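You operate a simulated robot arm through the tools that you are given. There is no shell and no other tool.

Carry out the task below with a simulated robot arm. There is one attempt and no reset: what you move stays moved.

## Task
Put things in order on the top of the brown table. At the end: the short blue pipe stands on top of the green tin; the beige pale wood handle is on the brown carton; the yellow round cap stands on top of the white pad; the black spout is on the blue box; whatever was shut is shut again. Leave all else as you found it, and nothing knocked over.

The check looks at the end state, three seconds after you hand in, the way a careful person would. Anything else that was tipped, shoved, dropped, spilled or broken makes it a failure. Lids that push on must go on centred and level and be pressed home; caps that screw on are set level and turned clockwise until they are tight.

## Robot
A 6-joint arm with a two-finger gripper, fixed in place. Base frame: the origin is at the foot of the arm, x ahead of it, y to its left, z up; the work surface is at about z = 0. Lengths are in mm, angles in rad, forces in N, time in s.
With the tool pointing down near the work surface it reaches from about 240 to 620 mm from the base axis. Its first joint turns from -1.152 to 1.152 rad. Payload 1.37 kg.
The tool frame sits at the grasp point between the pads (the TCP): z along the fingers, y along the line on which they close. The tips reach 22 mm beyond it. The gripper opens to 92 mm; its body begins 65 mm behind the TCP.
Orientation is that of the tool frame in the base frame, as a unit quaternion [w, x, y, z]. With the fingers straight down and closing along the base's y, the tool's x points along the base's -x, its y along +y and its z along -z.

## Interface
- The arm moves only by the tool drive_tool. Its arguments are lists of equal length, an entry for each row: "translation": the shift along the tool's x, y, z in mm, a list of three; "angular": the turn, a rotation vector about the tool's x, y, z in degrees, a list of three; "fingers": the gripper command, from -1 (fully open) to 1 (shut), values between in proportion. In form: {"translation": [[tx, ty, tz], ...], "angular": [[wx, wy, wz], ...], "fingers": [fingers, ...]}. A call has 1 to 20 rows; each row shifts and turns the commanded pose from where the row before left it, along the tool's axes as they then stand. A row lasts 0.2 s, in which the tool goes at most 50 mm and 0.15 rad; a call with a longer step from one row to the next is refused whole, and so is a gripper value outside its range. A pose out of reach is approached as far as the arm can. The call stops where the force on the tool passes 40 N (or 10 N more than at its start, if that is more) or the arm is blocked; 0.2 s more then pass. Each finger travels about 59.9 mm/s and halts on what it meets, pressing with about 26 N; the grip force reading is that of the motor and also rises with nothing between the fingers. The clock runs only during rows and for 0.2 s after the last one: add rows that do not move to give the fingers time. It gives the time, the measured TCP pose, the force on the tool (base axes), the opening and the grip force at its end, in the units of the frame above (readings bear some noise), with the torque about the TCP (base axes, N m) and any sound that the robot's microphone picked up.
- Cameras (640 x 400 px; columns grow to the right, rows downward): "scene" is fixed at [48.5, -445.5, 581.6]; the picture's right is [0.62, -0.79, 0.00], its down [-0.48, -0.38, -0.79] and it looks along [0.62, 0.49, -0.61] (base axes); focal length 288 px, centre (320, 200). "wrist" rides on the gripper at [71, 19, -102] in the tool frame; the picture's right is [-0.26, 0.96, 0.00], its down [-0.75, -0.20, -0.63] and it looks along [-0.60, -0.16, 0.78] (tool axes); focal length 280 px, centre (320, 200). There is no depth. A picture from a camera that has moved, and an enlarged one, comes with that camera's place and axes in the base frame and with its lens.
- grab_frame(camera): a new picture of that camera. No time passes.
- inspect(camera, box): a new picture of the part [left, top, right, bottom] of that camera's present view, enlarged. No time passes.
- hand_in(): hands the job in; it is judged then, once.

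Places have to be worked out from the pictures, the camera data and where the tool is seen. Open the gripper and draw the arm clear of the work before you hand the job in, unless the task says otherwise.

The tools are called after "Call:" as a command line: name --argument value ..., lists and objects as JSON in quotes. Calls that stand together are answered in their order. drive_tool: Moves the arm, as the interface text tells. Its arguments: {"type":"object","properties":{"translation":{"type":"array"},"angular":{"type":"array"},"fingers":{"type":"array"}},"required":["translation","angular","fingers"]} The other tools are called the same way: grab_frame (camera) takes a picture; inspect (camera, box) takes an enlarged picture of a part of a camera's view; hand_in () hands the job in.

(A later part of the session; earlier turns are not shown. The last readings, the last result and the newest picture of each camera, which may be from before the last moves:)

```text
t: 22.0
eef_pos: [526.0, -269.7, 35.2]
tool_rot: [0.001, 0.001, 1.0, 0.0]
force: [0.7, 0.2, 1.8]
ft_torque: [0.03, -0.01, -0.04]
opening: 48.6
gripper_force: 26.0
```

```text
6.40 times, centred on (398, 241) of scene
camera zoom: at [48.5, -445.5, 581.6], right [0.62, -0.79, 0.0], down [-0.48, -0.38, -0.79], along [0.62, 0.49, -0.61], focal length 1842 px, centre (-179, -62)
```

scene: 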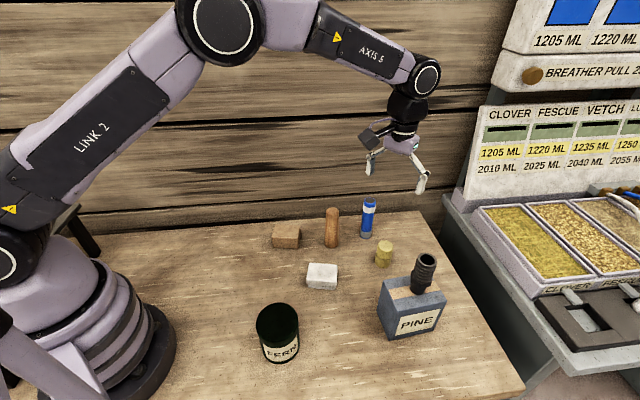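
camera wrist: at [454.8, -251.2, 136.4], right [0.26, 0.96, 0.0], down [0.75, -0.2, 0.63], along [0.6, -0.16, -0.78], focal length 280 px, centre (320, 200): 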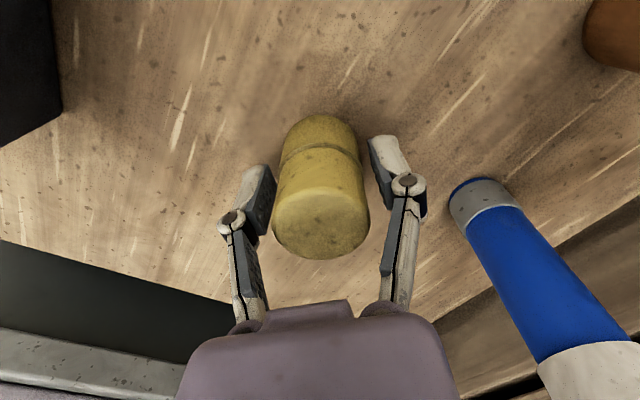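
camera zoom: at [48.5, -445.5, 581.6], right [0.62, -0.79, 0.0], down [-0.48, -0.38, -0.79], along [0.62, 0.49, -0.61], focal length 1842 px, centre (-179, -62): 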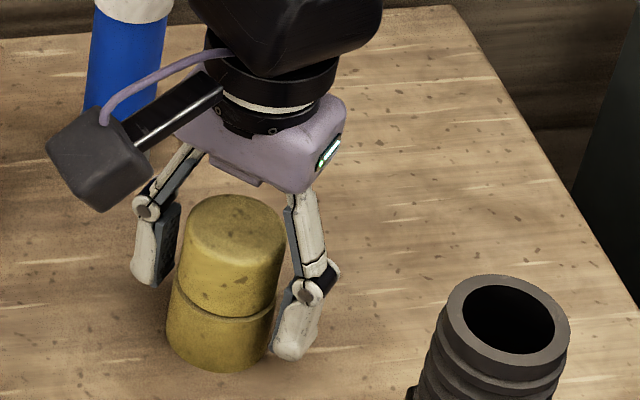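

The reading says 48.6 mm with grip force, yet there seems to be a small visual gap. I'll inspect closely before lifting.

Call:
inspect --camera "wrist" --box '[210, 100, 430, 270]'

Call:
inspect --camera "scene" --box '[362, 230, 412, 272]'

```text
2.35 times, centred on (320, 185) of wrist
camera zoom: at [454.8, -251.2, 136.4], right [0.26, 0.96, 0.0], down [0.75, -0.2, 0.63], along [0.6, -0.16, -0.78], focal length 660 px, centre (320, 235)
```

zoom: 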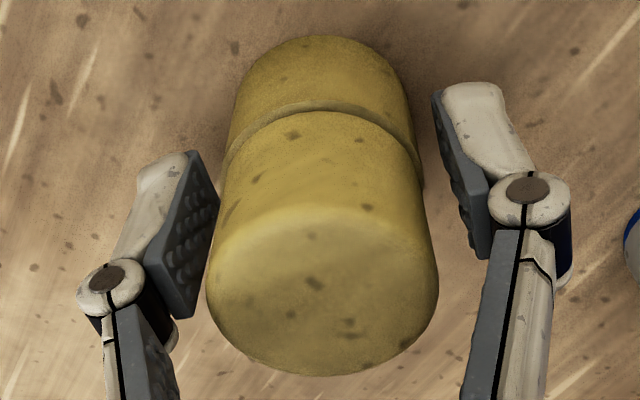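

```text
9.52 times, centred on (387, 251) of scene
camera zoom: at [48.5, -445.5, 581.6], right [0.62, -0.79, 0.0], down [-0.48, -0.38, -0.79], along [0.62, 0.49, -0.61], focal length 2742 px, centre (-318, -286)
```

zoom: 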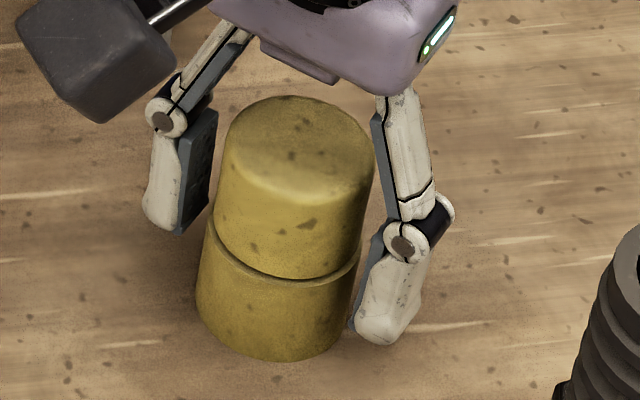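

There's a visible gap of a few mm. I'll hold the close command a little longer to see whether the fingers move further.

Call:
drive_tool --translation '[[0, 0, 0], [0, 0, 0], [0, 0, 0]]' --angular '[[0, 0, 0], [0, 0, 0], [0, 0, 0]]' --fingers '[1, 1, 1]'

Call:
inspect --camera "wrist" --box '[210, 100, 430, 270]'

```text
t: 22.8
eef_pos: [524.8, -270.2, 35.8]
tool_rot: [0.001, 0.0, 1.0, 0.0]
force: [-0.5, 0.1, 2.2]
ft_torque: [0.03, 0.01, -0.05]
opening: 48.8
gripper_force: 25.9
```

```text
2.35 times, centred on (320, 185) of wrist
camera zoom: at [454.8, -251.2, 136.4], right [0.26, 0.96, 0.0], down [0.75, -0.2, 0.63], along [0.6, -0.16, -0.78], focal length 660 px, centre (320, 235)
```

zoom: 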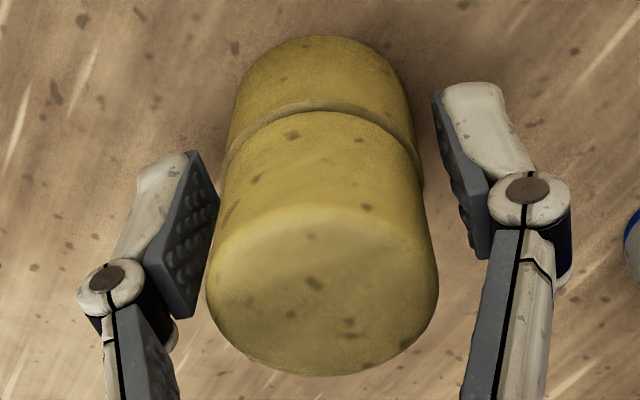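

The opening stays at 48.7 mm. I'll do a small test lift of 5 mm to see whether the cap actually comes with the fingers.

Call:
drive_tool --translation '[[0, 0, -3], [0, 0, -3], [0, 0, 0]]' --angular '[[0, 0, 0], [0, 0, 0], [0, 0, 0]]' --fingers '[1, 1, 1]'

Call:
inspect --camera "wrist" --box '[210, 100, 430, 270]'

Call:
inspect --camera "scene" --box '[362, 230, 412, 272]'

```text
t: 23.6
eef_pos: [524.7, -270.9, 41.6]
tool_rot: [0.0, 0.0, 1.0, 0.0]
force: [-0.4, -0.4, -0.8]
ft_torque: [-0.03, 0.02, -0.03]
opening: 49.0
gripper_force: 26.0
```

```text
2.35 times, centred on (320, 185) of wrist
camera zoom: at [454.5, -252.2, 143.0], right [0.26, 0.96, 0.0], down [0.75, -0.2, 0.63], along [0.6, -0.16, -0.78], focal length 660 px, centre (320, 235)
```

zoom: 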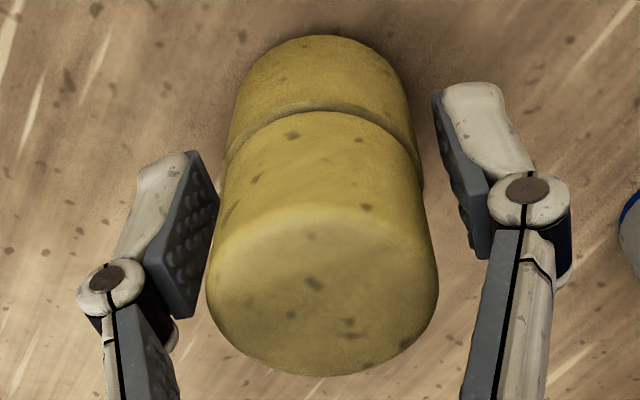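

```text
9.52 times, centred on (387, 251) of scene
camera zoom: at [48.5, -445.5, 581.6], right [0.62, -0.79, 0.0], down [-0.48, -0.38, -0.79], along [0.62, 0.49, -0.61], focal length 2742 px, centre (-318, -286)
```

zoom: 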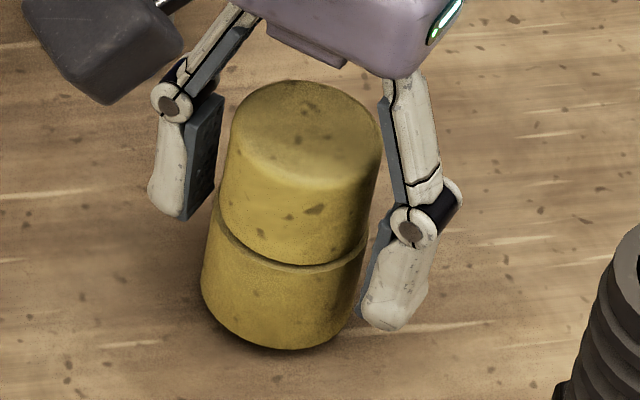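

The cap lifts with the fingers, so its contact shape is just wider than it looks. I'll raise it and carry it over the white pad.

Call:
drive_tool --translation '[[0, 0, -20], [0, 0, -45], [0, 0, -45], [0, 0, -45], [34.5, 20.75, 0], [34.5, 20.75, 0], [34.5, 20.75, 0], [34.5, 20.75, 0], [0, 0, 0], [0, 0, 0]]' --angular '[[0, 0, 0], [0, 0, 0], [0, 0, 0], [0, 0, 0], [0, 0, 0], [0, 0, 0], [0, 0, 0], [0, 0, 0], [0, 0, 0], [0, 0, 0]]' --fingers '[1, 1, 1, 1, 1, 1, 1, 1, 1, 1]'

Call:
grab_frame --camera "wrist"

Call:
grab_frame --camera "scene"

```text
t: 25.8
eef_pos: [385.9, -190.2, 196.2]
tool_rot: [0.0, -0.001, 1.0, 0.001]
force: [0.5, 0.4, 0.3]
ft_torque: [0.0, 0.01, 0.0]
opening: 48.8
gripper_force: 25.8
```

```text
taken
camera wrist: at [314.6, -170.9, 297.5], right [0.26, 0.96, 0.0], down [0.75, -0.2, 0.63], along [0.6, -0.16, -0.78], focal length 280 px, centre (320, 200)
```

wrist: 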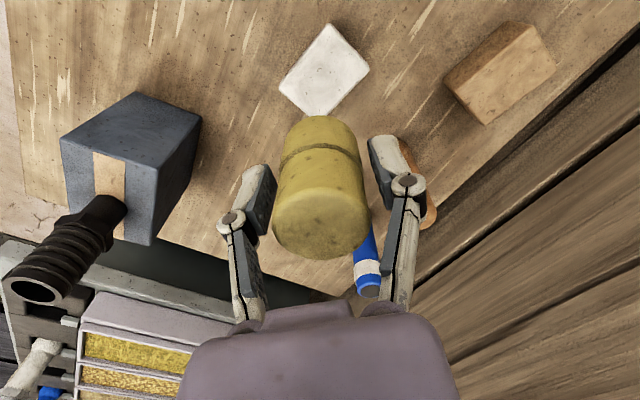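

```text
taken
```

scene: 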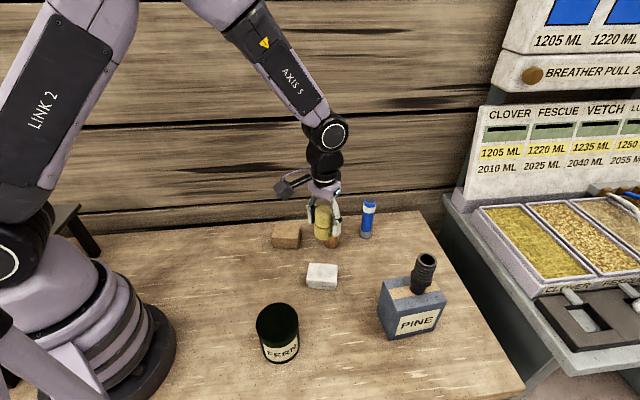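

Call:
inspect --camera "wrist" --box '[230, 0, 410, 130]'

Call:
inspect --camera "wrist" --box '[420, 0, 600, 130]'

```text
3.08 times, centred on (320, 65) of wrist
camera zoom: at [314.6, -170.9, 297.5], right [0.26, 0.96, 0.0], down [0.75, -0.2, 0.63], along [0.6, -0.16, -0.78], focal length 863 px, centre (320, 615)
```

zoom: 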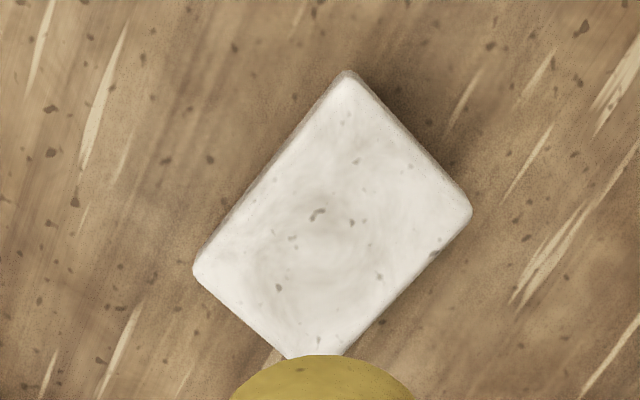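

```text
3.08 times, centred on (510, 65) of wrist
camera zoom: at [314.6, -170.9, 297.5], right [0.26, 0.96, 0.0], down [0.75, -0.2, 0.63], along [0.6, -0.16, -0.78], focal length 863 px, centre (-265, 615)
```

zoom: 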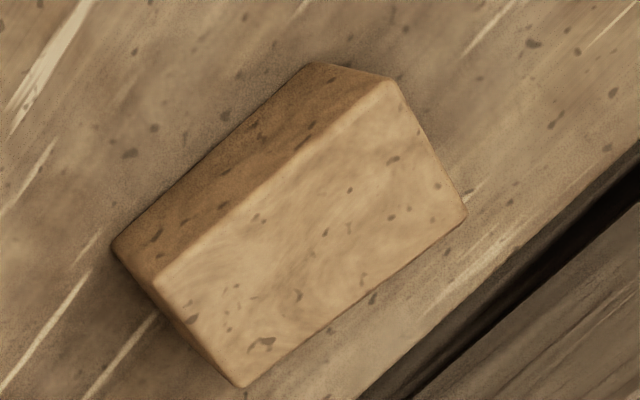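

The pad centre is about (+0.8, +3) mm from the tool axis, so I'll correct for that and lower most of the way.

Call:
drive_tool --translation '[[-0.8, 3, 30], [0, 0, 30], [0, 0, 30], [0, 0, 25], [0, 0, 0], [0, 0, 0]]' --angular '[[0, 0, 0], [0, 0, 0], [0, 0, 0], [0, 0, 0], [0, 0, 0], [0, 0, 0]]' --fingers '[1, 1, 1, 1, 1, 1]'

Call:
grab_frame --camera "wrist"

Call:
inspect --camera "scene" --box '[270, 215, 380, 300]'

```text
t: 27.2
eef_pos: [389.1, -186.7, 81.8]
tool_rot: [0.0, 0.0, 1.0, 0.0]
force: [-0.8, -0.5, -0.8]
ft_torque: [0.01, 0.0, -0.01]
opening: 49.0
gripper_force: 25.6
```

```text
taken
camera wrist: at [319.2, -167.6, 182.9], right [0.26, 0.96, 0.0], down [0.75, -0.2, 0.63], along [0.6, -0.16, -0.78], focal length 280 px, centre (320, 200)
```

wrist: 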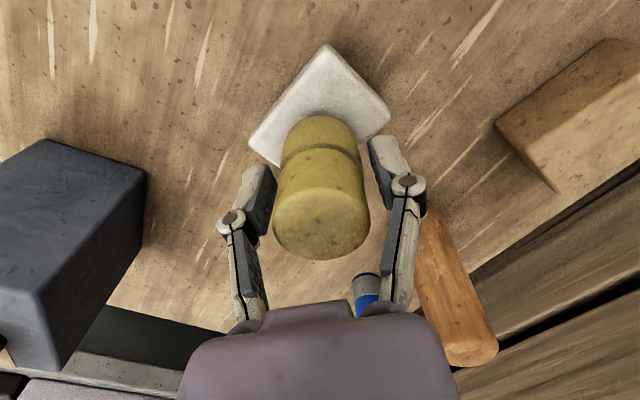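

```text
4.71 times, centred on (325, 258) of scene
camera zoom: at [48.5, -445.5, 581.6], right [0.62, -0.79, 0.0], down [-0.48, -0.38, -0.79], along [0.62, 0.49, -0.61], focal length 1355 px, centre (296, -71)
```

zoom: 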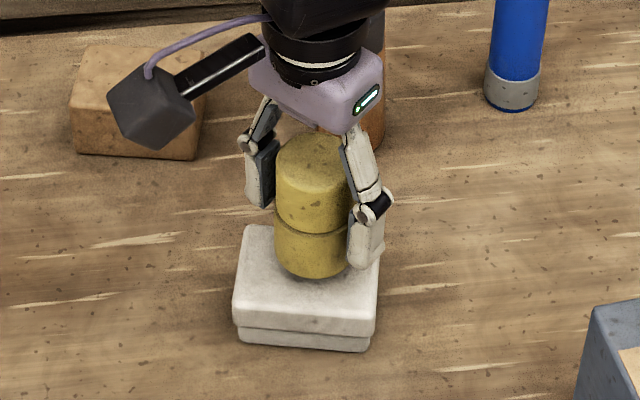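

Aligned over the pad centre and about 20 mm above it. I'll lower slowly toward contact.

Call:
drive_tool --translation '[[0, 0, 7], [0, 0, 5], [0, 0, 2], [0, 0, 1], [0, 0, 0], [0, 0, 0]]' --angular '[[0, 0, 0], [0, 0, 0], [0, 0, 0], [0, 0, 0], [0, 0, 0], [0, 0, 0]]' --fingers '[1, 1, 1, 1, 1, 1]'

Call:
inspect --camera "scene" --box '[285, 230, 365, 300]'

```text
t: 28.6
eef_pos: [387.4, -186.4, 65.1]
tool_rot: [-0.002, 0.0, 1.0, 0.0]
force: [-0.7, -0.3, 1.7]
ft_torque: [0.07, 0.01, -0.01]
opening: 35.8
gripper_force: 26.0
```

```text
5.71 times, centred on (325, 265) of scene
camera zoom: at [48.5, -445.5, 581.6], right [0.62, -0.79, 0.0], down [-0.48, -0.38, -0.79], along [0.62, 0.49, -0.61], focal length 1645 px, centre (291, -171)
```

zoom: 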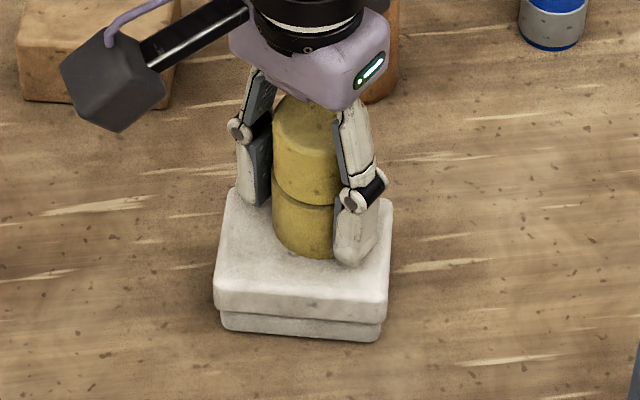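

The opening dropped from 49 to 36 mm at contact, so the cap shifted in the grip. I'll look closely before doing anything else.

Call:
grab_frame --camera "wrist"

Call:
inspect --camera "wrist" --box '[210, 80, 430, 270]'

Call:
inspect --camera "scene" --box '[305, 240, 355, 285]'

```text
taken
camera wrist: at [317.1, -167.0, 167.2], right [0.26, 0.97, 0.0], down [0.76, -0.21, 0.62], along [0.6, -0.16, -0.78], focal length 280 px, centre (320, 200)
```

wrist: 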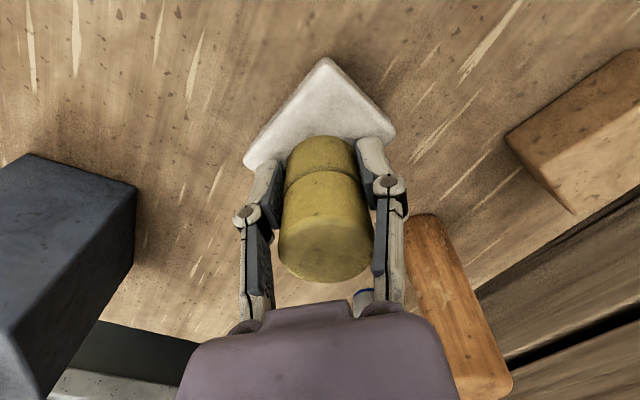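

```text
2.11 times, centred on (320, 175) of wrist
camera zoom: at [317.1, -167.0, 167.2], right [0.26, 0.97, 0.0], down [0.76, -0.21, 0.62], along [0.6, -0.16, -0.78], focal length 590 px, centre (320, 253)
```

zoom: 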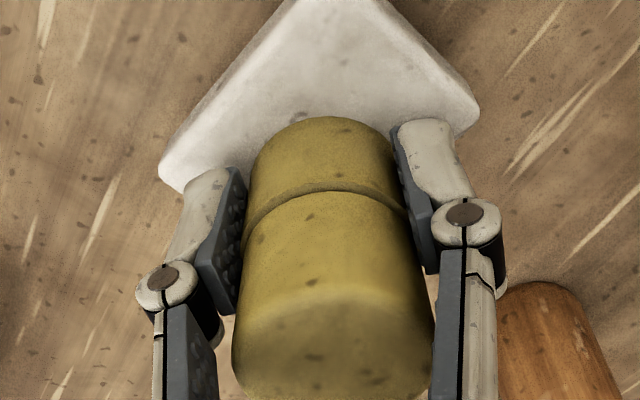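

```text
8.89 times, centred on (330, 262) of scene
camera zoom: at [48.5, -445.5, 581.6], right [0.62, -0.79, 0.0], down [-0.48, -0.38, -0.79], along [0.62, 0.49, -0.61], focal length 2559 px, centre (231, -356)
```

zoom: 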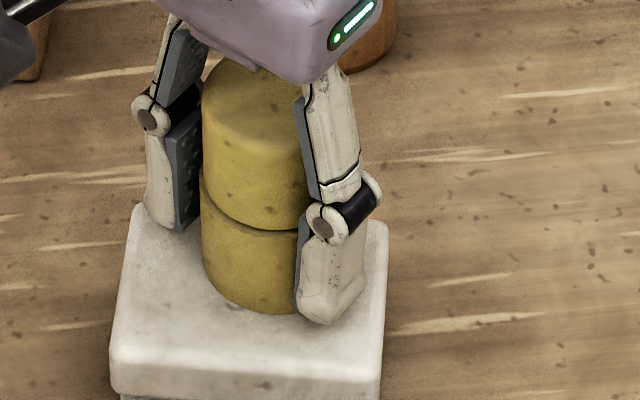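

The cap slid outward (+x) in the grip by roughly 13–17 mm, but it still looks upright and the pad hasn't moved. I'll lower 1.5 mm to confirm it's supported before releasing.

Call:
drive_tool --translation '[[0, 0, 1], [0, 0, 0.5], [0, 0, 0]]' --angular '[[0, 0, 0], [0, 0, 0], [0, 0, 0]]' --fingers '[1, 1, 1]'

Call:
inspect --camera "wrist" --box '[210, 80, 430, 270]'

Call:
inspect --camera "scene" --box '[305, 240, 355, 285]'

```text
t: 29.4
eef_pos: [388.9, -186.9, 65.4]
tool_rot: [-0.001, -0.001, 1.0, 0.0]
force: [-3.2, -1.5, 8.8]
ft_torque: [0.14, 0.11, 0.04]
opening: 35.4
gripper_force: 26.1
```

```text
2.11 times, centred on (320, 175) of wrist
camera zoom: at [318.6, -167.2, 166.5], right [0.26, 0.96, 0.0], down [0.75, -0.2, 0.63], along [0.6, -0.16, -0.78], focal length 590 px, centre (320, 253)
```

zoom: 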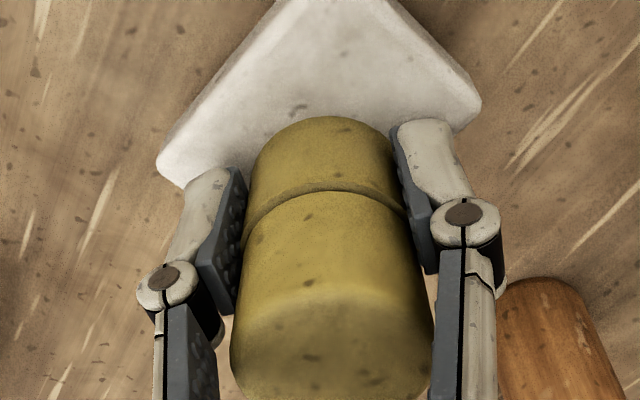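

```text
8.89 times, centred on (330, 262) of scene
camera zoom: at [48.5, -445.5, 581.6], right [0.62, -0.79, 0.0], down [-0.48, -0.38, -0.79], along [0.62, 0.49, -0.61], focal length 2559 px, centre (231, -356)
```

zoom: 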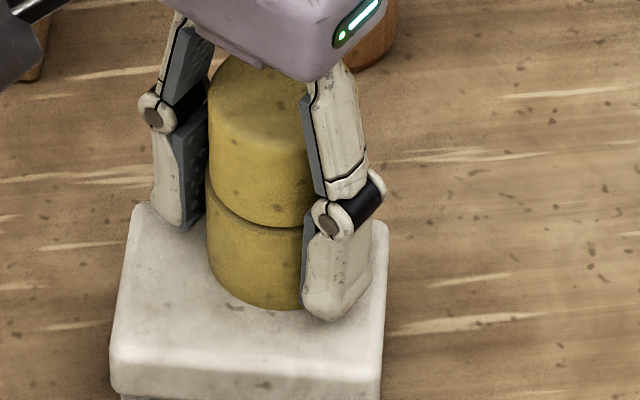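

About 9 N upward, so the cap is resting on the pad. I'll ease off 1 mm and open slowly.

Call:
drive_tool --translation '[[0, 0, -1], [0, 0, 0], [0, 0, 0], [0, 0, 0], [0, 0, 0], [0, 0, 0], [0, 0, 0]]' --angular '[[0, 0, 0], [0, 0, 0], [0, 0, 0], [0, 0, 0], [0, 0, 0], [0, 0, 0], [0, 0, 0]]' --fingers '[1, 0.2, 0.15, 0.1, 0, -0.15, -0.3]'

Call:
inspect --camera "wrist" --box '[190, 50, 450, 290]'

Call:
inspect --camera "scene" --box '[295, 230, 365, 295]'

```text
t: 31.0
eef_pos: [389.9, -186.9, 65.8]
tool_rot: [0.0, 0.0, 1.0, 0.0]
force: [0.3, 0.5, 0.9]
ft_torque: [-0.02, 0.0, 0.03]
opening: 59.6
gripper_force: 0.0
```

```text
1.67 times, centred on (320, 170) of wrist
camera zoom: at [318.3, -167.0, 167.3], right [0.26, 0.96, 0.0], down [0.75, -0.2, 0.63], along [0.6, -0.16, -0.78], focal length 467 px, centre (320, 250)
```

zoom: 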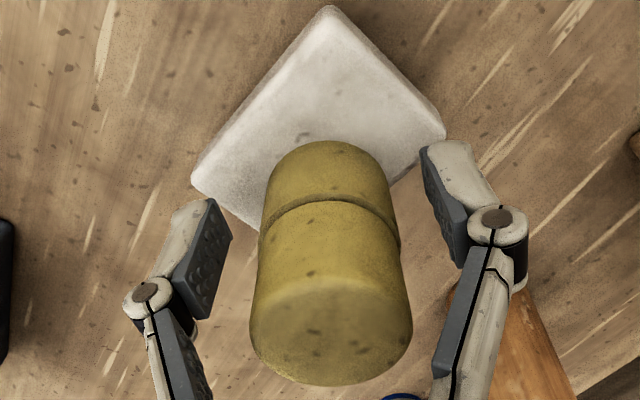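

```text
6.15 times, centred on (330, 262) of scene
camera zoom: at [48.5, -445.5, 581.6], right [0.62, -0.79, 0.0], down [-0.48, -0.38, -0.79], along [0.62, 0.49, -0.61], focal length 1772 px, centre (258, -185)
```

zoom: 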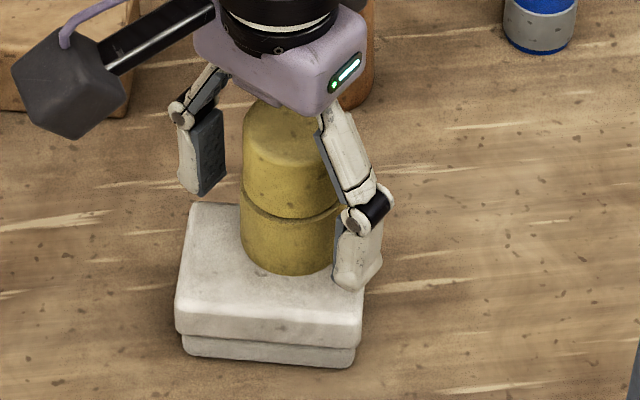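

The cap is standing on the pad, about 13 mm off centre but well supported, and the pad hasn't moved. I'll open fully and rise straight up.

Call:
drive_tool --translation '[[0, 0, 0], [0, 0, 0], [0, 0, -30], [0, 0, -45], [0, 0, -45], [0, 0, 0]]' --angular '[[0, 0, 0], [0, 0, 0], [0, 0, 0], [0, 0, 0], [0, 0, 0], [0, 0, 0]]' --fingers '[-0.7, -1, -1, -1, -1, -1]'

Call:
grab_frame --camera "wrist"

Call:
inspect --camera "scene" --box '[280, 220, 380, 300]'

```text
t: 32.4
eef_pos: [388.8, -190.8, 188.9]
tool_rot: [0.0, 0.0, 1.0, 0.001]
force: [-0.1, -0.1, -0.9]
ft_torque: [0.0, -0.02, -0.01]
opening: 91.7
gripper_force: 0.1
```

```text
taken
camera wrist: at [318.7, -171.0, 289.8], right [0.26, 0.96, 0.0], down [0.75, -0.2, 0.63], along [0.6, -0.16, -0.78], focal length 280 px, centre (320, 200)
```

wrist: 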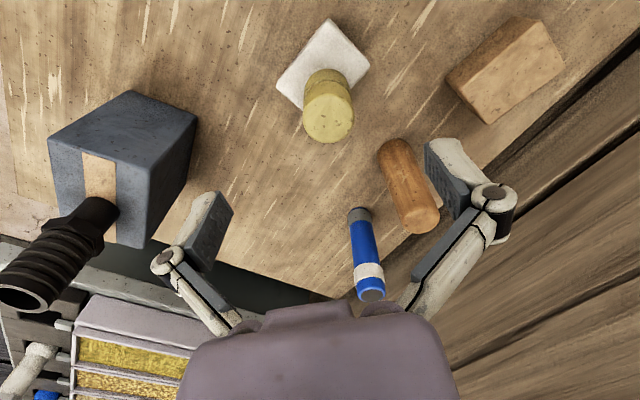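

```text
5.00 times, centred on (330, 260) of scene
camera zoom: at [48.5, -445.5, 581.6], right [0.62, -0.79, 0.0], down [-0.48, -0.38, -0.79], along [0.62, 0.49, -0.61], focal length 1439 px, centre (270, -100)
```

zoom: 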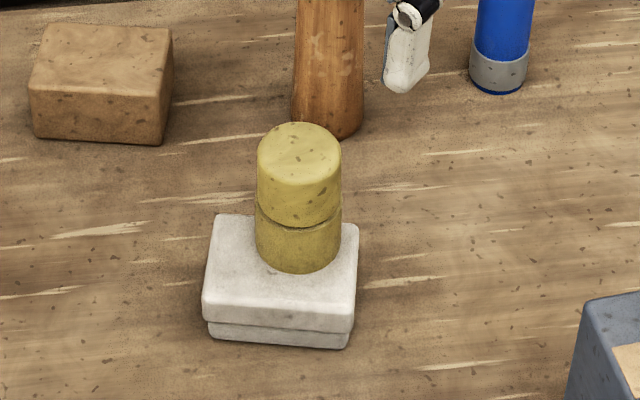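

The cap stands but sits near the pad's back edge. I want it better centred, so I'll measure it precisely, then regrasp, lift 3 mm, shift and set down without pressing.

Call:
inspect --camera "wrist" --box '[260, 10, 390, 150]'

Call:
inspect --camera "wrist" --box '[360, 10, 600, 240]'

```text
2.86 times, centred on (325, 80) of wrist
camera zoom: at [318.7, -171.0, 289.8], right [0.26, 0.96, 0.0], down [0.75, -0.2, 0.63], along [0.6, -0.16, -0.78], focal length 801 px, centre (306, 543)
```

zoom: 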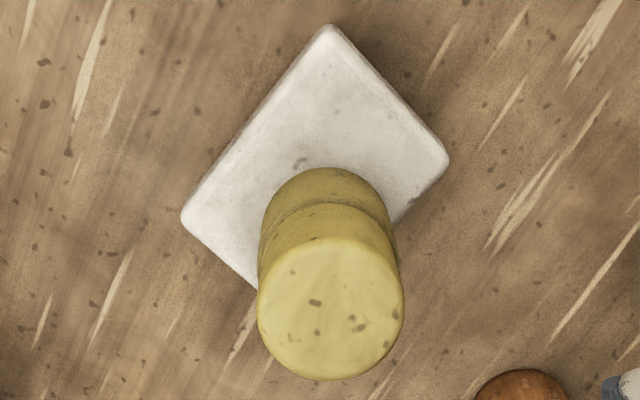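

```text
1.74 times, centred on (480, 125) of wrist
camera zoom: at [318.7, -171.0, 289.8], right [0.26, 0.96, 0.0], down [0.75, -0.2, 0.63], along [0.6, -0.16, -0.78], focal length 488 px, centre (42, 330)
```

zoom: 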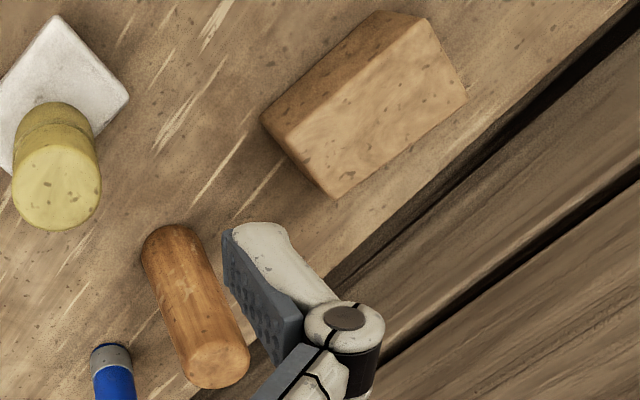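

The cap is about 13 mm outward of the pad centre. I'll move over the cap and descend partway for a fresh relative measurement.

Call:
drive_tool --translation '[[-12, 3, 30], [0, 0, 30], [0, 0, 0], [0, 0, 0]]' --angular '[[0, 0, 0], [0, 0, 0], [0, 0, 0], [0, 0, 0]]' --fingers '[-1, -1, -1, -1]'

Call:
inspect --camera "wrist" --box '[220, 20, 420, 220]'

```text
t: 33.4
eef_pos: [403.3, -185.2, 127.4]
tool_rot: [0.0, 0.0, 1.0, -0.001]
force: [0.5, -0.8, -0.2]
ft_torque: [-0.01, -0.02, 0.04]
opening: 91.9
gripper_force: 0.1
```

```text
2.00 times, centred on (320, 120) of wrist
camera zoom: at [331.7, -166.4, 229.0], right [0.26, 0.96, 0.0], down [0.75, -0.2, 0.63], along [0.6, -0.16, -0.78], focal length 561 px, centre (320, 360)
```

zoom: 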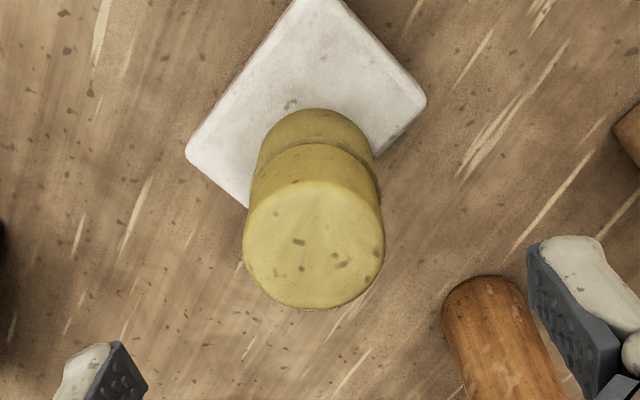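

Relative to the tool, the cap is at (-4, -1). I'll correct and descend to the same grasp height on the cap as before (TCP z≈66).

Call:
drive_tool --translation '[[4, -1, 20], [0, 0, 20], [0, 0, 20], [0, 0, 0], [0, 0, 0]]' --angular '[[0, 0, 0], [0, 0, 0], [0, 0, 0], [0, 0, 0], [0, 0, 0]]' --fingers '[-1, -1, -1, -1, -0.4]'

Call:
inspect --camera "wrist" --box '[190, 50, 450, 290]'

Call:
inspect --camera "scene" --box '[295, 230, 365, 295]'

```text
t: 34.6
eef_pos: [398.1, -183.0, 66.9]
tool_rot: [0.0, 0.0, 1.0, 0.0]
force: [0.1, 0.0, -0.2]
ft_torque: [0.02, -0.01, 0.01]
opening: 64.2
gripper_force: 0.1
```

```text
1.67 times, centred on (320, 170) of wrist
camera zoom: at [328.4, -164.3, 167.8], right [0.26, 0.96, 0.0], down [0.75, -0.2, 0.63], along [0.6, -0.16, -0.78], focal length 467 px, centre (320, 250)
```

zoom: 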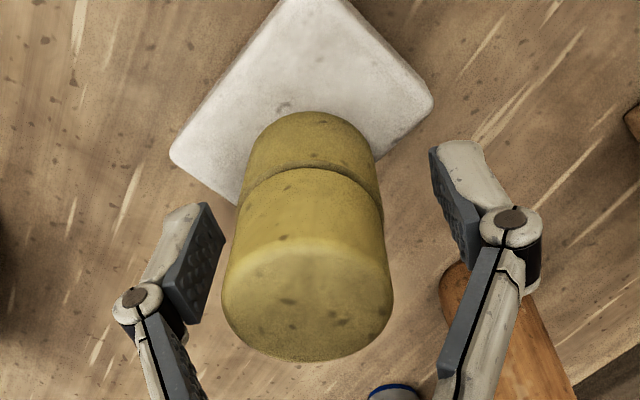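

```text
6.15 times, centred on (330, 262) of scene
camera zoom: at [48.5, -445.5, 581.6], right [0.62, -0.79, 0.0], down [-0.48, -0.38, -0.79], along [0.62, 0.49, -0.61], focal length 1772 px, centre (258, -185)
```

zoom: 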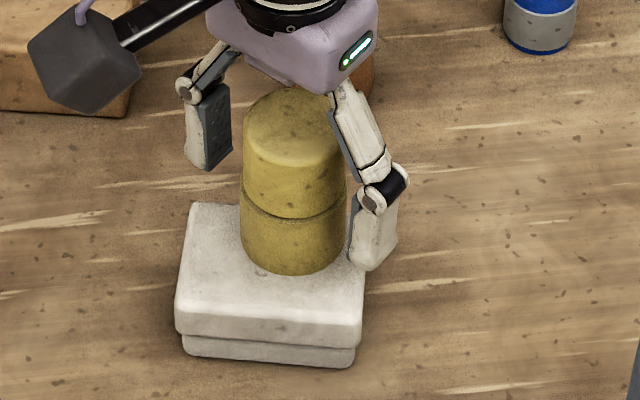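

The cap sits about 3 mm to -y of the finger centre. I'll correct that and check again.

Call:
drive_tool --translation '[[-1, -3.5, 0], [0, 0, 0], [0, 0, 0]]' --angular '[[0, 0, 0], [0, 0, 0], [0, 0, 0]]' --fingers '[-0.4, -0.25, -0.2]'

Call:
inspect --camera "wrist" --box '[190, 50, 450, 290]'

```text
t: 35.4
eef_pos: [399.9, -187.7, 66.7]
tool_rot: [0.0, 0.0, 1.0, 0.0]
force: [0.5, 0.3, -0.6]
ft_torque: [0.03, -0.01, -0.01]
opening: 54.9
gripper_force: 0.0
```

```text
1.67 times, centred on (320, 170) of wrist
camera zoom: at [329.2, -167.9, 167.7], right [0.26, 0.96, 0.0], down [0.75, -0.2, 0.63], along [0.6, -0.16, -0.78], focal length 467 px, centre (320, 250)
```

zoom: 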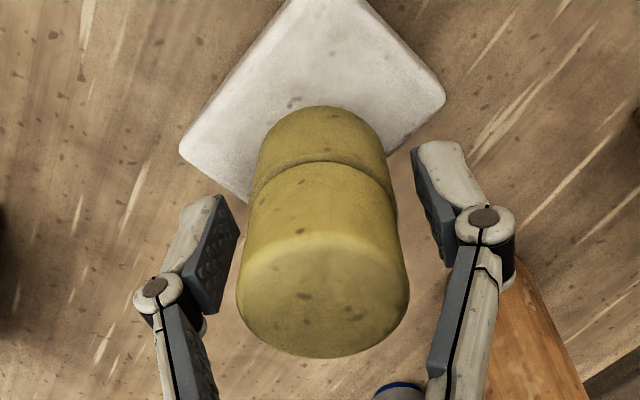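

Now centred. Closing gently and checking the opening.

Call:
drive_tool --translation '[[0, 0, 0], [0, 0, 0], [0, 0, 0], [0, 0, 0]]' --angular '[[0, 0, 0], [0, 0, 0], [0, 0, 0], [0, 0, 0]]' --fingers '[-0.1, 0.05, 0.3, 1]'

Call:
inspect --camera "wrist" --box '[190, 50, 450, 290]'

Call:
inspect --camera "scene" --box '[295, 230, 365, 295]'

```text
t: 36.4
eef_pos: [399.7, -187.6, 66.5]
tool_rot: [0.0, 0.0, 1.0, 0.0]
force: [0.3, -0.1, 1.7]
ft_torque: [0.0, -0.01, 0.01]
opening: 35.5
gripper_force: 26.1
```

```text
1.67 times, centred on (320, 170) of wrist
camera zoom: at [329.2, -167.9, 167.8], right [0.26, 0.96, 0.0], down [0.75, -0.2, 0.63], along [0.6, -0.16, -0.78], focal length 467 px, centre (320, 250)
```

zoom: 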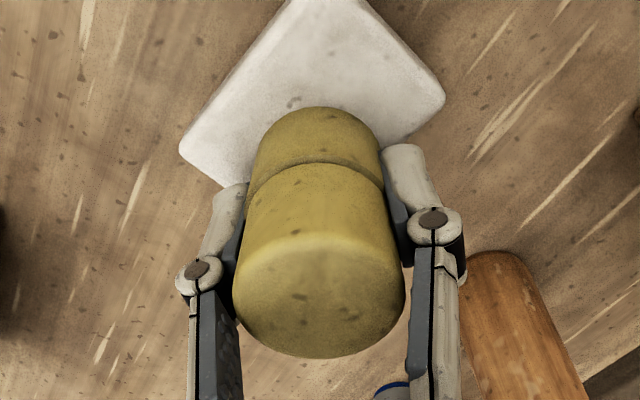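

```text
6.15 times, centred on (330, 262) of scene
camera zoom: at [48.5, -445.5, 581.6], right [0.62, -0.79, 0.0], down [-0.48, -0.38, -0.79], along [0.62, 0.49, -0.61], focal length 1772 px, centre (258, -185)
```

zoom: 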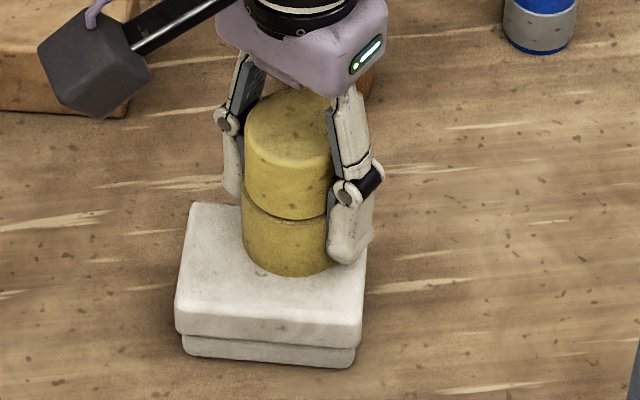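

Gripped at 35.5 mm this time, with real contact. The cap needs to move about -13 mm in x, so I'll lift 4 mm, shift, and pause.

Call:
drive_tool --translation '[[0, 0, -2], [0, 0, -2], [0, 0, 0], [5, 0.4, 0], [5, 0.4, 0], [3, 0, 0], [0, 0, 0], [0, 0, 0]]' --angular '[[0, 0, 0], [0, 0, 0], [0, 0, 0], [0, 0, 0], [0, 0, 0], [0, 0, 0], [0, 0, 0], [0, 0, 0]]' --fingers '[1, 1, 1, 1, 1, 1, 1, 1]'

Call:
inspect --camera "wrist" --box '[190, 50, 450, 290]'

Call:
inspect --camera "scene" --box '[295, 230, 365, 295]'

```text
t: 38.2
eef_pos: [385.5, -186.4, 71.9]
tool_rot: [0.0, 0.0, 1.0, 0.0]
force: [0.1, 0.9, -0.4]
ft_torque: [-0.03, -0.02, -0.02]
opening: 35.5
gripper_force: 25.7
```

```text
1.67 times, centred on (320, 170) of wrist
camera zoom: at [314.8, -167.5, 172.7], right [0.26, 0.96, 0.0], down [0.75, -0.2, 0.63], along [0.6, -0.16, -0.78], focal length 467 px, centre (320, 250)
```

zoom: 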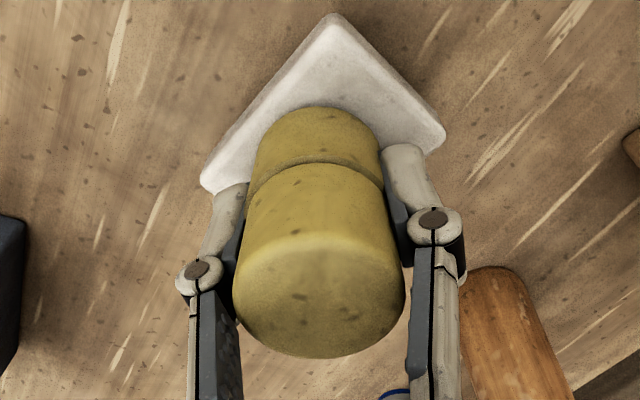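

```text
6.15 times, centred on (330, 262) of scene
camera zoom: at [48.5, -445.5, 581.6], right [0.62, -0.79, 0.0], down [-0.48, -0.38, -0.79], along [0.62, 0.49, -0.61], focal length 1772 px, centre (258, -185)
```

zoom: 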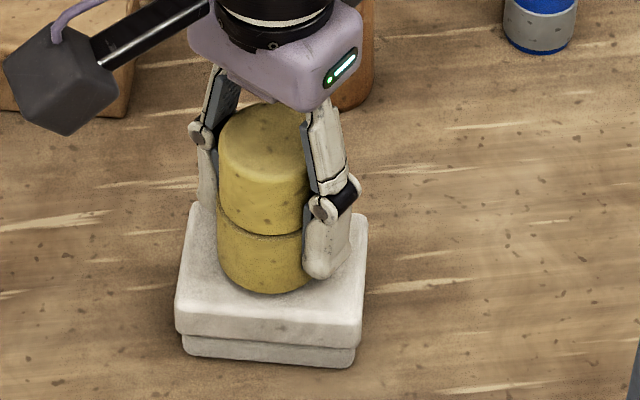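

The cap is now centred over the pad, within ~2 mm, and the pad hasn't moved. I'll lower 3.5 mm and read the force before releasing.

Call:
drive_tool --translation '[[0, 0, 1.5], [0, 0, 1.5], [0, 0, 0.5], [0, 0, 0], [0, 0, 0]]' --angular '[[0, 0, 0], [0, 0, 0], [0, 0, 0], [0, 0, 0], [0, 0, 0]]' --fingers '[1, 1, 1, 1, 1]'

Call:
inspect --camera "scene" --box '[295, 230, 365, 295]'

```text
t: 39.4
eef_pos: [385.7, -186.3, 67.6]
tool_rot: [0.0, 0.001, 1.0, 0.0]
force: [-0.1, -0.3, -1.2]
ft_torque: [0.0, -0.03, 0.0]
opening: 35.3
gripper_force: 25.7
```

```text
6.15 times, centred on (330, 262) of scene
camera zoom: at [48.5, -445.5, 581.6], right [0.62, -0.79, 0.0], down [-0.48, -0.38, -0.79], along [0.62, 0.49, -0.61], focal length 1772 px, centre (258, -185)
```

zoom: 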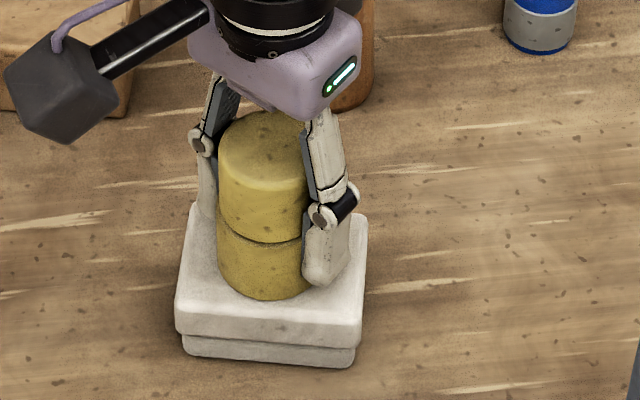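

No contact yet. Lowering 1 mm more.

Call:
drive_tool --translation '[[0, 0, 1], [0, 0, 0], [0, 0, 0]]' --angular '[[0, 0, 0], [0, 0, 0], [0, 0, 0]]' --fingers '[1, 1, 1]'

```text
t: 40.2
eef_pos: [384.8, -186.8, 66.8]
tool_rot: [-0.001, 0.0, 1.0, 0.0]
force: [-0.1, 0.2, -0.3]
ft_torque: [0.01, -0.01, 0.02]
opening: 35.5
gripper_force: 26.2
```

Still about zero force. One more 0.8 mm step.

Call:
drive_tool --translation '[[0, 0, 0.8], [0, 0, 0], [0, 0, 0]]' --angular '[[0, 0, 0], [0, 0, 0], [0, 0, 0]]' --fingers '[1, 1, 1]'

```text
t: 41.0
eef_pos: [384.6, -185.9, 65.8]
tool_rot: [0.001, 0.0, 1.0, 0.0]
force: [-1.5, 2.5, 12.7]
ft_torque: [0.13, 0.09, -0.03]
opening: 35.4
gripper_force: 26.7
```

Contact at 12.7 N. I'll ease back up 0.7 mm and open slowly.

Call:
drive_tool --translation '[[0, 0, -0.7], [0, 0, 0], [0, 0, 0], [0, 0, 0], [0, 0, 0], [0, 0, 0], [0, 0, 0]]' --angular '[[0, 0, 0], [0, 0, 0], [0, 0, 0], [0, 0, 0], [0, 0, 0], [0, 0, 0], [0, 0, 0]]' --fingers '[1, 0.2, 0.15, 0.0, -0.2, -0.5, -0.8]'

Call:
inspect --camera "wrist" --box '[190, 50, 450, 290]'

Call:
inspect --camera "scene" --box '[295, 230, 365, 295]'

```text
t: 42.6
eef_pos: [384.7, -189.0, 66.6]
tool_rot: [0.0, -0.001, 1.0, 0.0]
force: [-0.8, 1.4, 0.2]
ft_torque: [-0.02, -0.05, -0.01]
opening: 82.6
gripper_force: 0.2
```

```text
1.67 times, centred on (320, 170) of wrist
camera zoom: at [314.4, -168.3, 168.0], right [0.26, 0.96, 0.0], down [0.75, -0.2, 0.63], along [0.6, -0.16, -0.78], focal length 467 px, centre (320, 250)
```

zoom: 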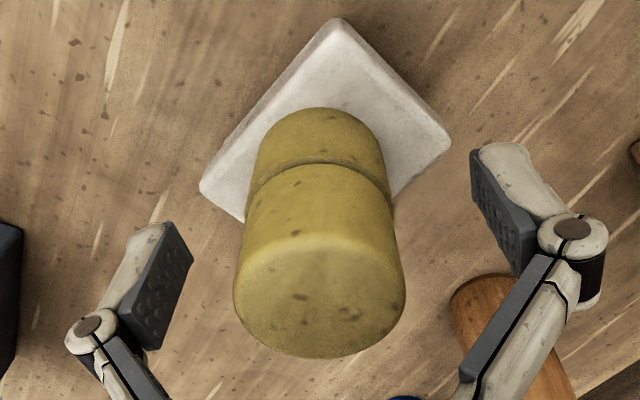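

```text
6.15 times, centred on (330, 262) of scene
camera zoom: at [48.5, -445.5, 581.6], right [0.62, -0.79, 0.0], down [-0.48, -0.38, -0.79], along [0.62, 0.49, -0.61], focal length 1772 px, centre (258, -185)
```

zoom: 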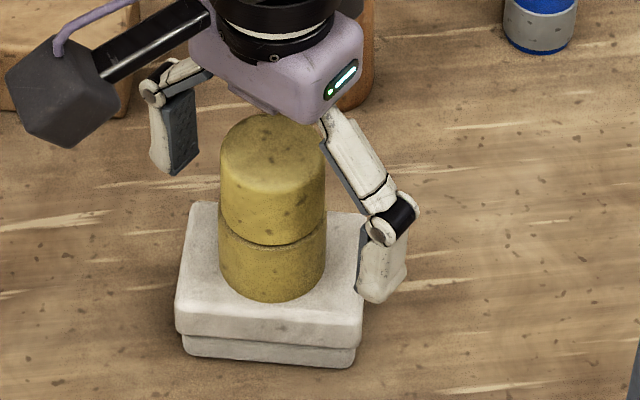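

The cap is now centred on the pad and standing. I'll rise and move to a view position short of the wood handle, at about (500, -130).

Call:
drive_tool --translation '[[0, 0, 0], [0, 0, -35], [0, 0, -45], [0, 0, -45], [0, 0, -30], [-32, 19.7, 0], [-32, 19.7, 0], [-32, 19.7, 0], [0, 0, 0], [0, 0, 0]]' --angular '[[0, 0, 0], [0, 0, 0], [0, 0, 0], [0, 0, 0], [0, 0, 0], [0, 0, 0], [0, 0, 0], [0, 0, 0], [0, 0, 0], [0, 0, 0]]' --fingers '[-1, -1, -1, -1, -1, -1, -1, -1, -1, -1]'

Call:
grab_frame --camera "wrist"

Call:
grab_frame --camera "scene"

Call:
inspect --camera "wrist" --box '[240, 20, 440, 200]'

```text
t: 44.8
eef_pos: [481.8, -129.9, 221.4]
tool_rot: [0.0, 0.0, 1.0, 0.0]
force: [-0.3, -0.2, 0.7]
ft_torque: [-0.02, 0.03, 0.01]
opening: 92.3
gripper_force: 0.0
```

```text
taken
camera wrist: at [411.6, -110.3, 322.7], right [0.26, 0.96, 0.0], down [0.75, -0.2, 0.63], along [0.6, -0.16, -0.78], focal length 280 px, centre (320, 200)
```

wrist: 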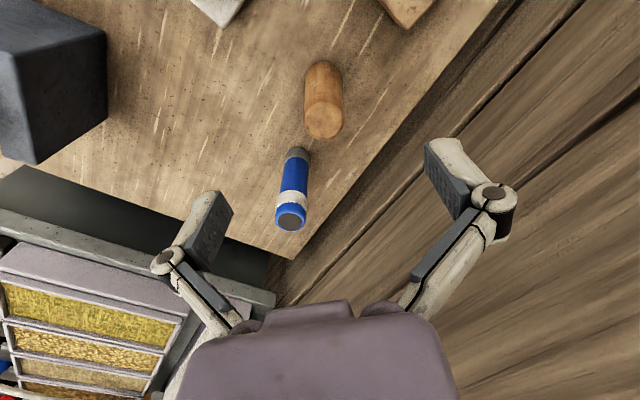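

```text
taken
```

scene: 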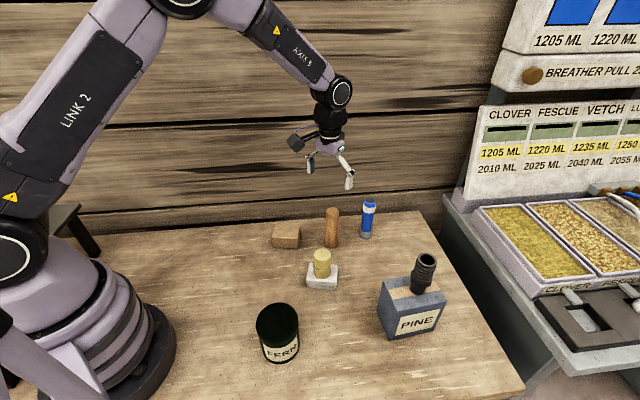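

```text
2.22 times, centred on (340, 110) of wrist
camera zoom: at [411.6, -110.3, 322.7], right [0.26, 0.96, 0.0], down [0.75, -0.2, 0.63], along [0.6, -0.16, -0.78], focal length 623 px, centre (276, 400)
```

zoom: 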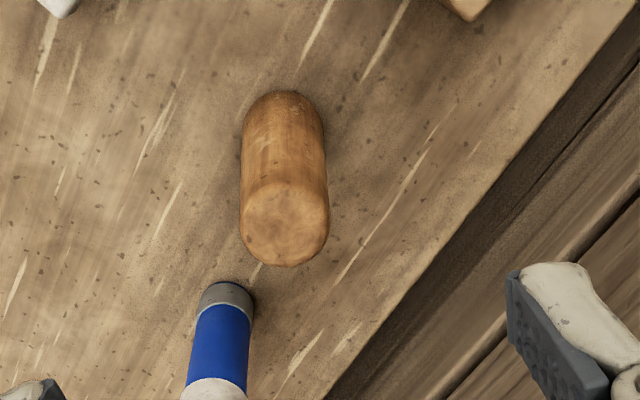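

The handle axis is at about (496, -130), ~115 tall, tapering from 39 to 31 mm. I'll move over it, descend to just above its top and recheck.

Call:
drive_tool --translation '[[-13.8, -0.4, 20], [0, 0, 30], [0, 0, 25], [0, 0, 0], [0, 0, 0]]' --angular '[[0, 0, 0], [0, 0, 0], [0, 0, 0], [0, 0, 0], [0, 0, 0]]' --fingers '[-1, -1, -1, -1, -1]'

Call:
grab_frame --camera "wrist"

Call:
inspect --camera "wrist" --box '[220, 50, 420, 230]'

```text
t: 46.0
eef_pos: [494.2, -126.9, 144.3]
tool_rot: [0.0, -0.001, 1.0, 0.0]
force: [-0.3, -0.2, -0.2]
ft_torque: [-0.04, 0.01, -0.02]
opening: 91.8
gripper_force: 0.1
```

```text
taken
camera wrist: at [423.4, -107.2, 246.5], right [0.26, 0.96, 0.0], down [0.75, -0.2, 0.63], along [0.6, -0.16, -0.78], focal length 280 px, centre (320, 200)
```

wrist: 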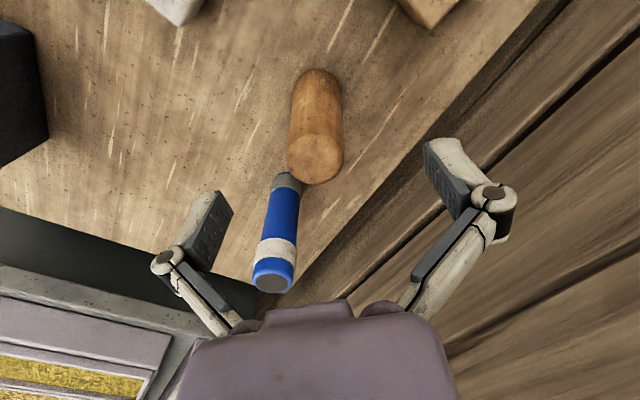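

```text
2.22 times, centred on (320, 140) of wrist
camera zoom: at [423.4, -107.2, 246.5], right [0.26, 0.96, 0.0], down [0.75, -0.2, 0.63], along [0.6, -0.16, -0.78], focal length 623 px, centre (320, 333)
```

zoom: 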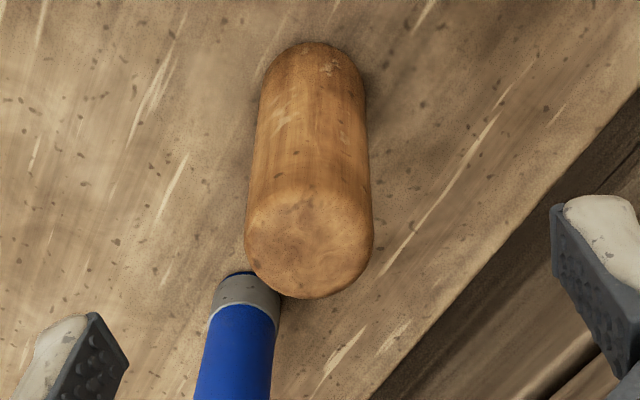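

The handle is at (+2, -3.4) relative to the tool. I'll correct and descend to TCP z≈60, then pre-close partly.

Call:
drive_tool --translation '[[-2, -3.4, 15], [0, 0, 25], [0, 0, 25], [0, 0, 19], [0, 0, 0], [0, 0, 0]]' --angular '[[0, 0, 0], [0, 0, 0], [0, 0, 0], [0, 0, 0], [0, 0, 0], [0, 0, 0]]' --fingers '[-1, -1, -1, -1, -0.6, -0.2]'

Call:
grab_frame --camera "wrist"

Call:
inspect --camera "scene" --box '[288, 190, 388, 270]'

```text
t: 47.4
eef_pos: [495.3, -129.4, 62.9]
tool_rot: [0.0, 0.0, 1.0, 0.0]
force: [-0.1, 0.1, 1.1]
ft_torque: [-0.01, -0.02, 0.03]
opening: 55.3
gripper_force: 0.1
```

```text
taken
camera wrist: at [424.2, -111.3, 163.5], right [0.26, 0.96, 0.0], down [0.75, -0.2, 0.63], along [0.6, -0.16, -0.78], focal length 280 px, centre (320, 200)
```

wrist: 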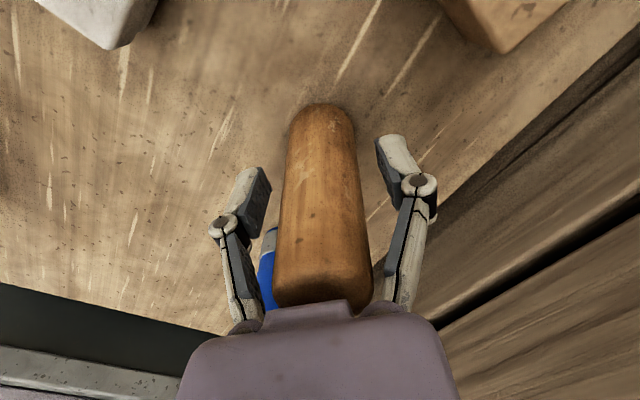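

```text
5.00 times, centred on (338, 230) of scene
camera zoom: at [48.5, -445.5, 581.6], right [0.62, -0.79, 0.0], down [-0.48, -0.38, -0.79], along [0.62, 0.49, -0.61], focal length 1439 px, centre (230, 50)
```

zoom: 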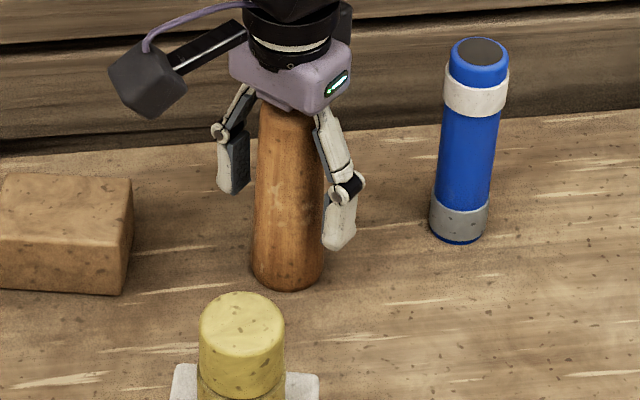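

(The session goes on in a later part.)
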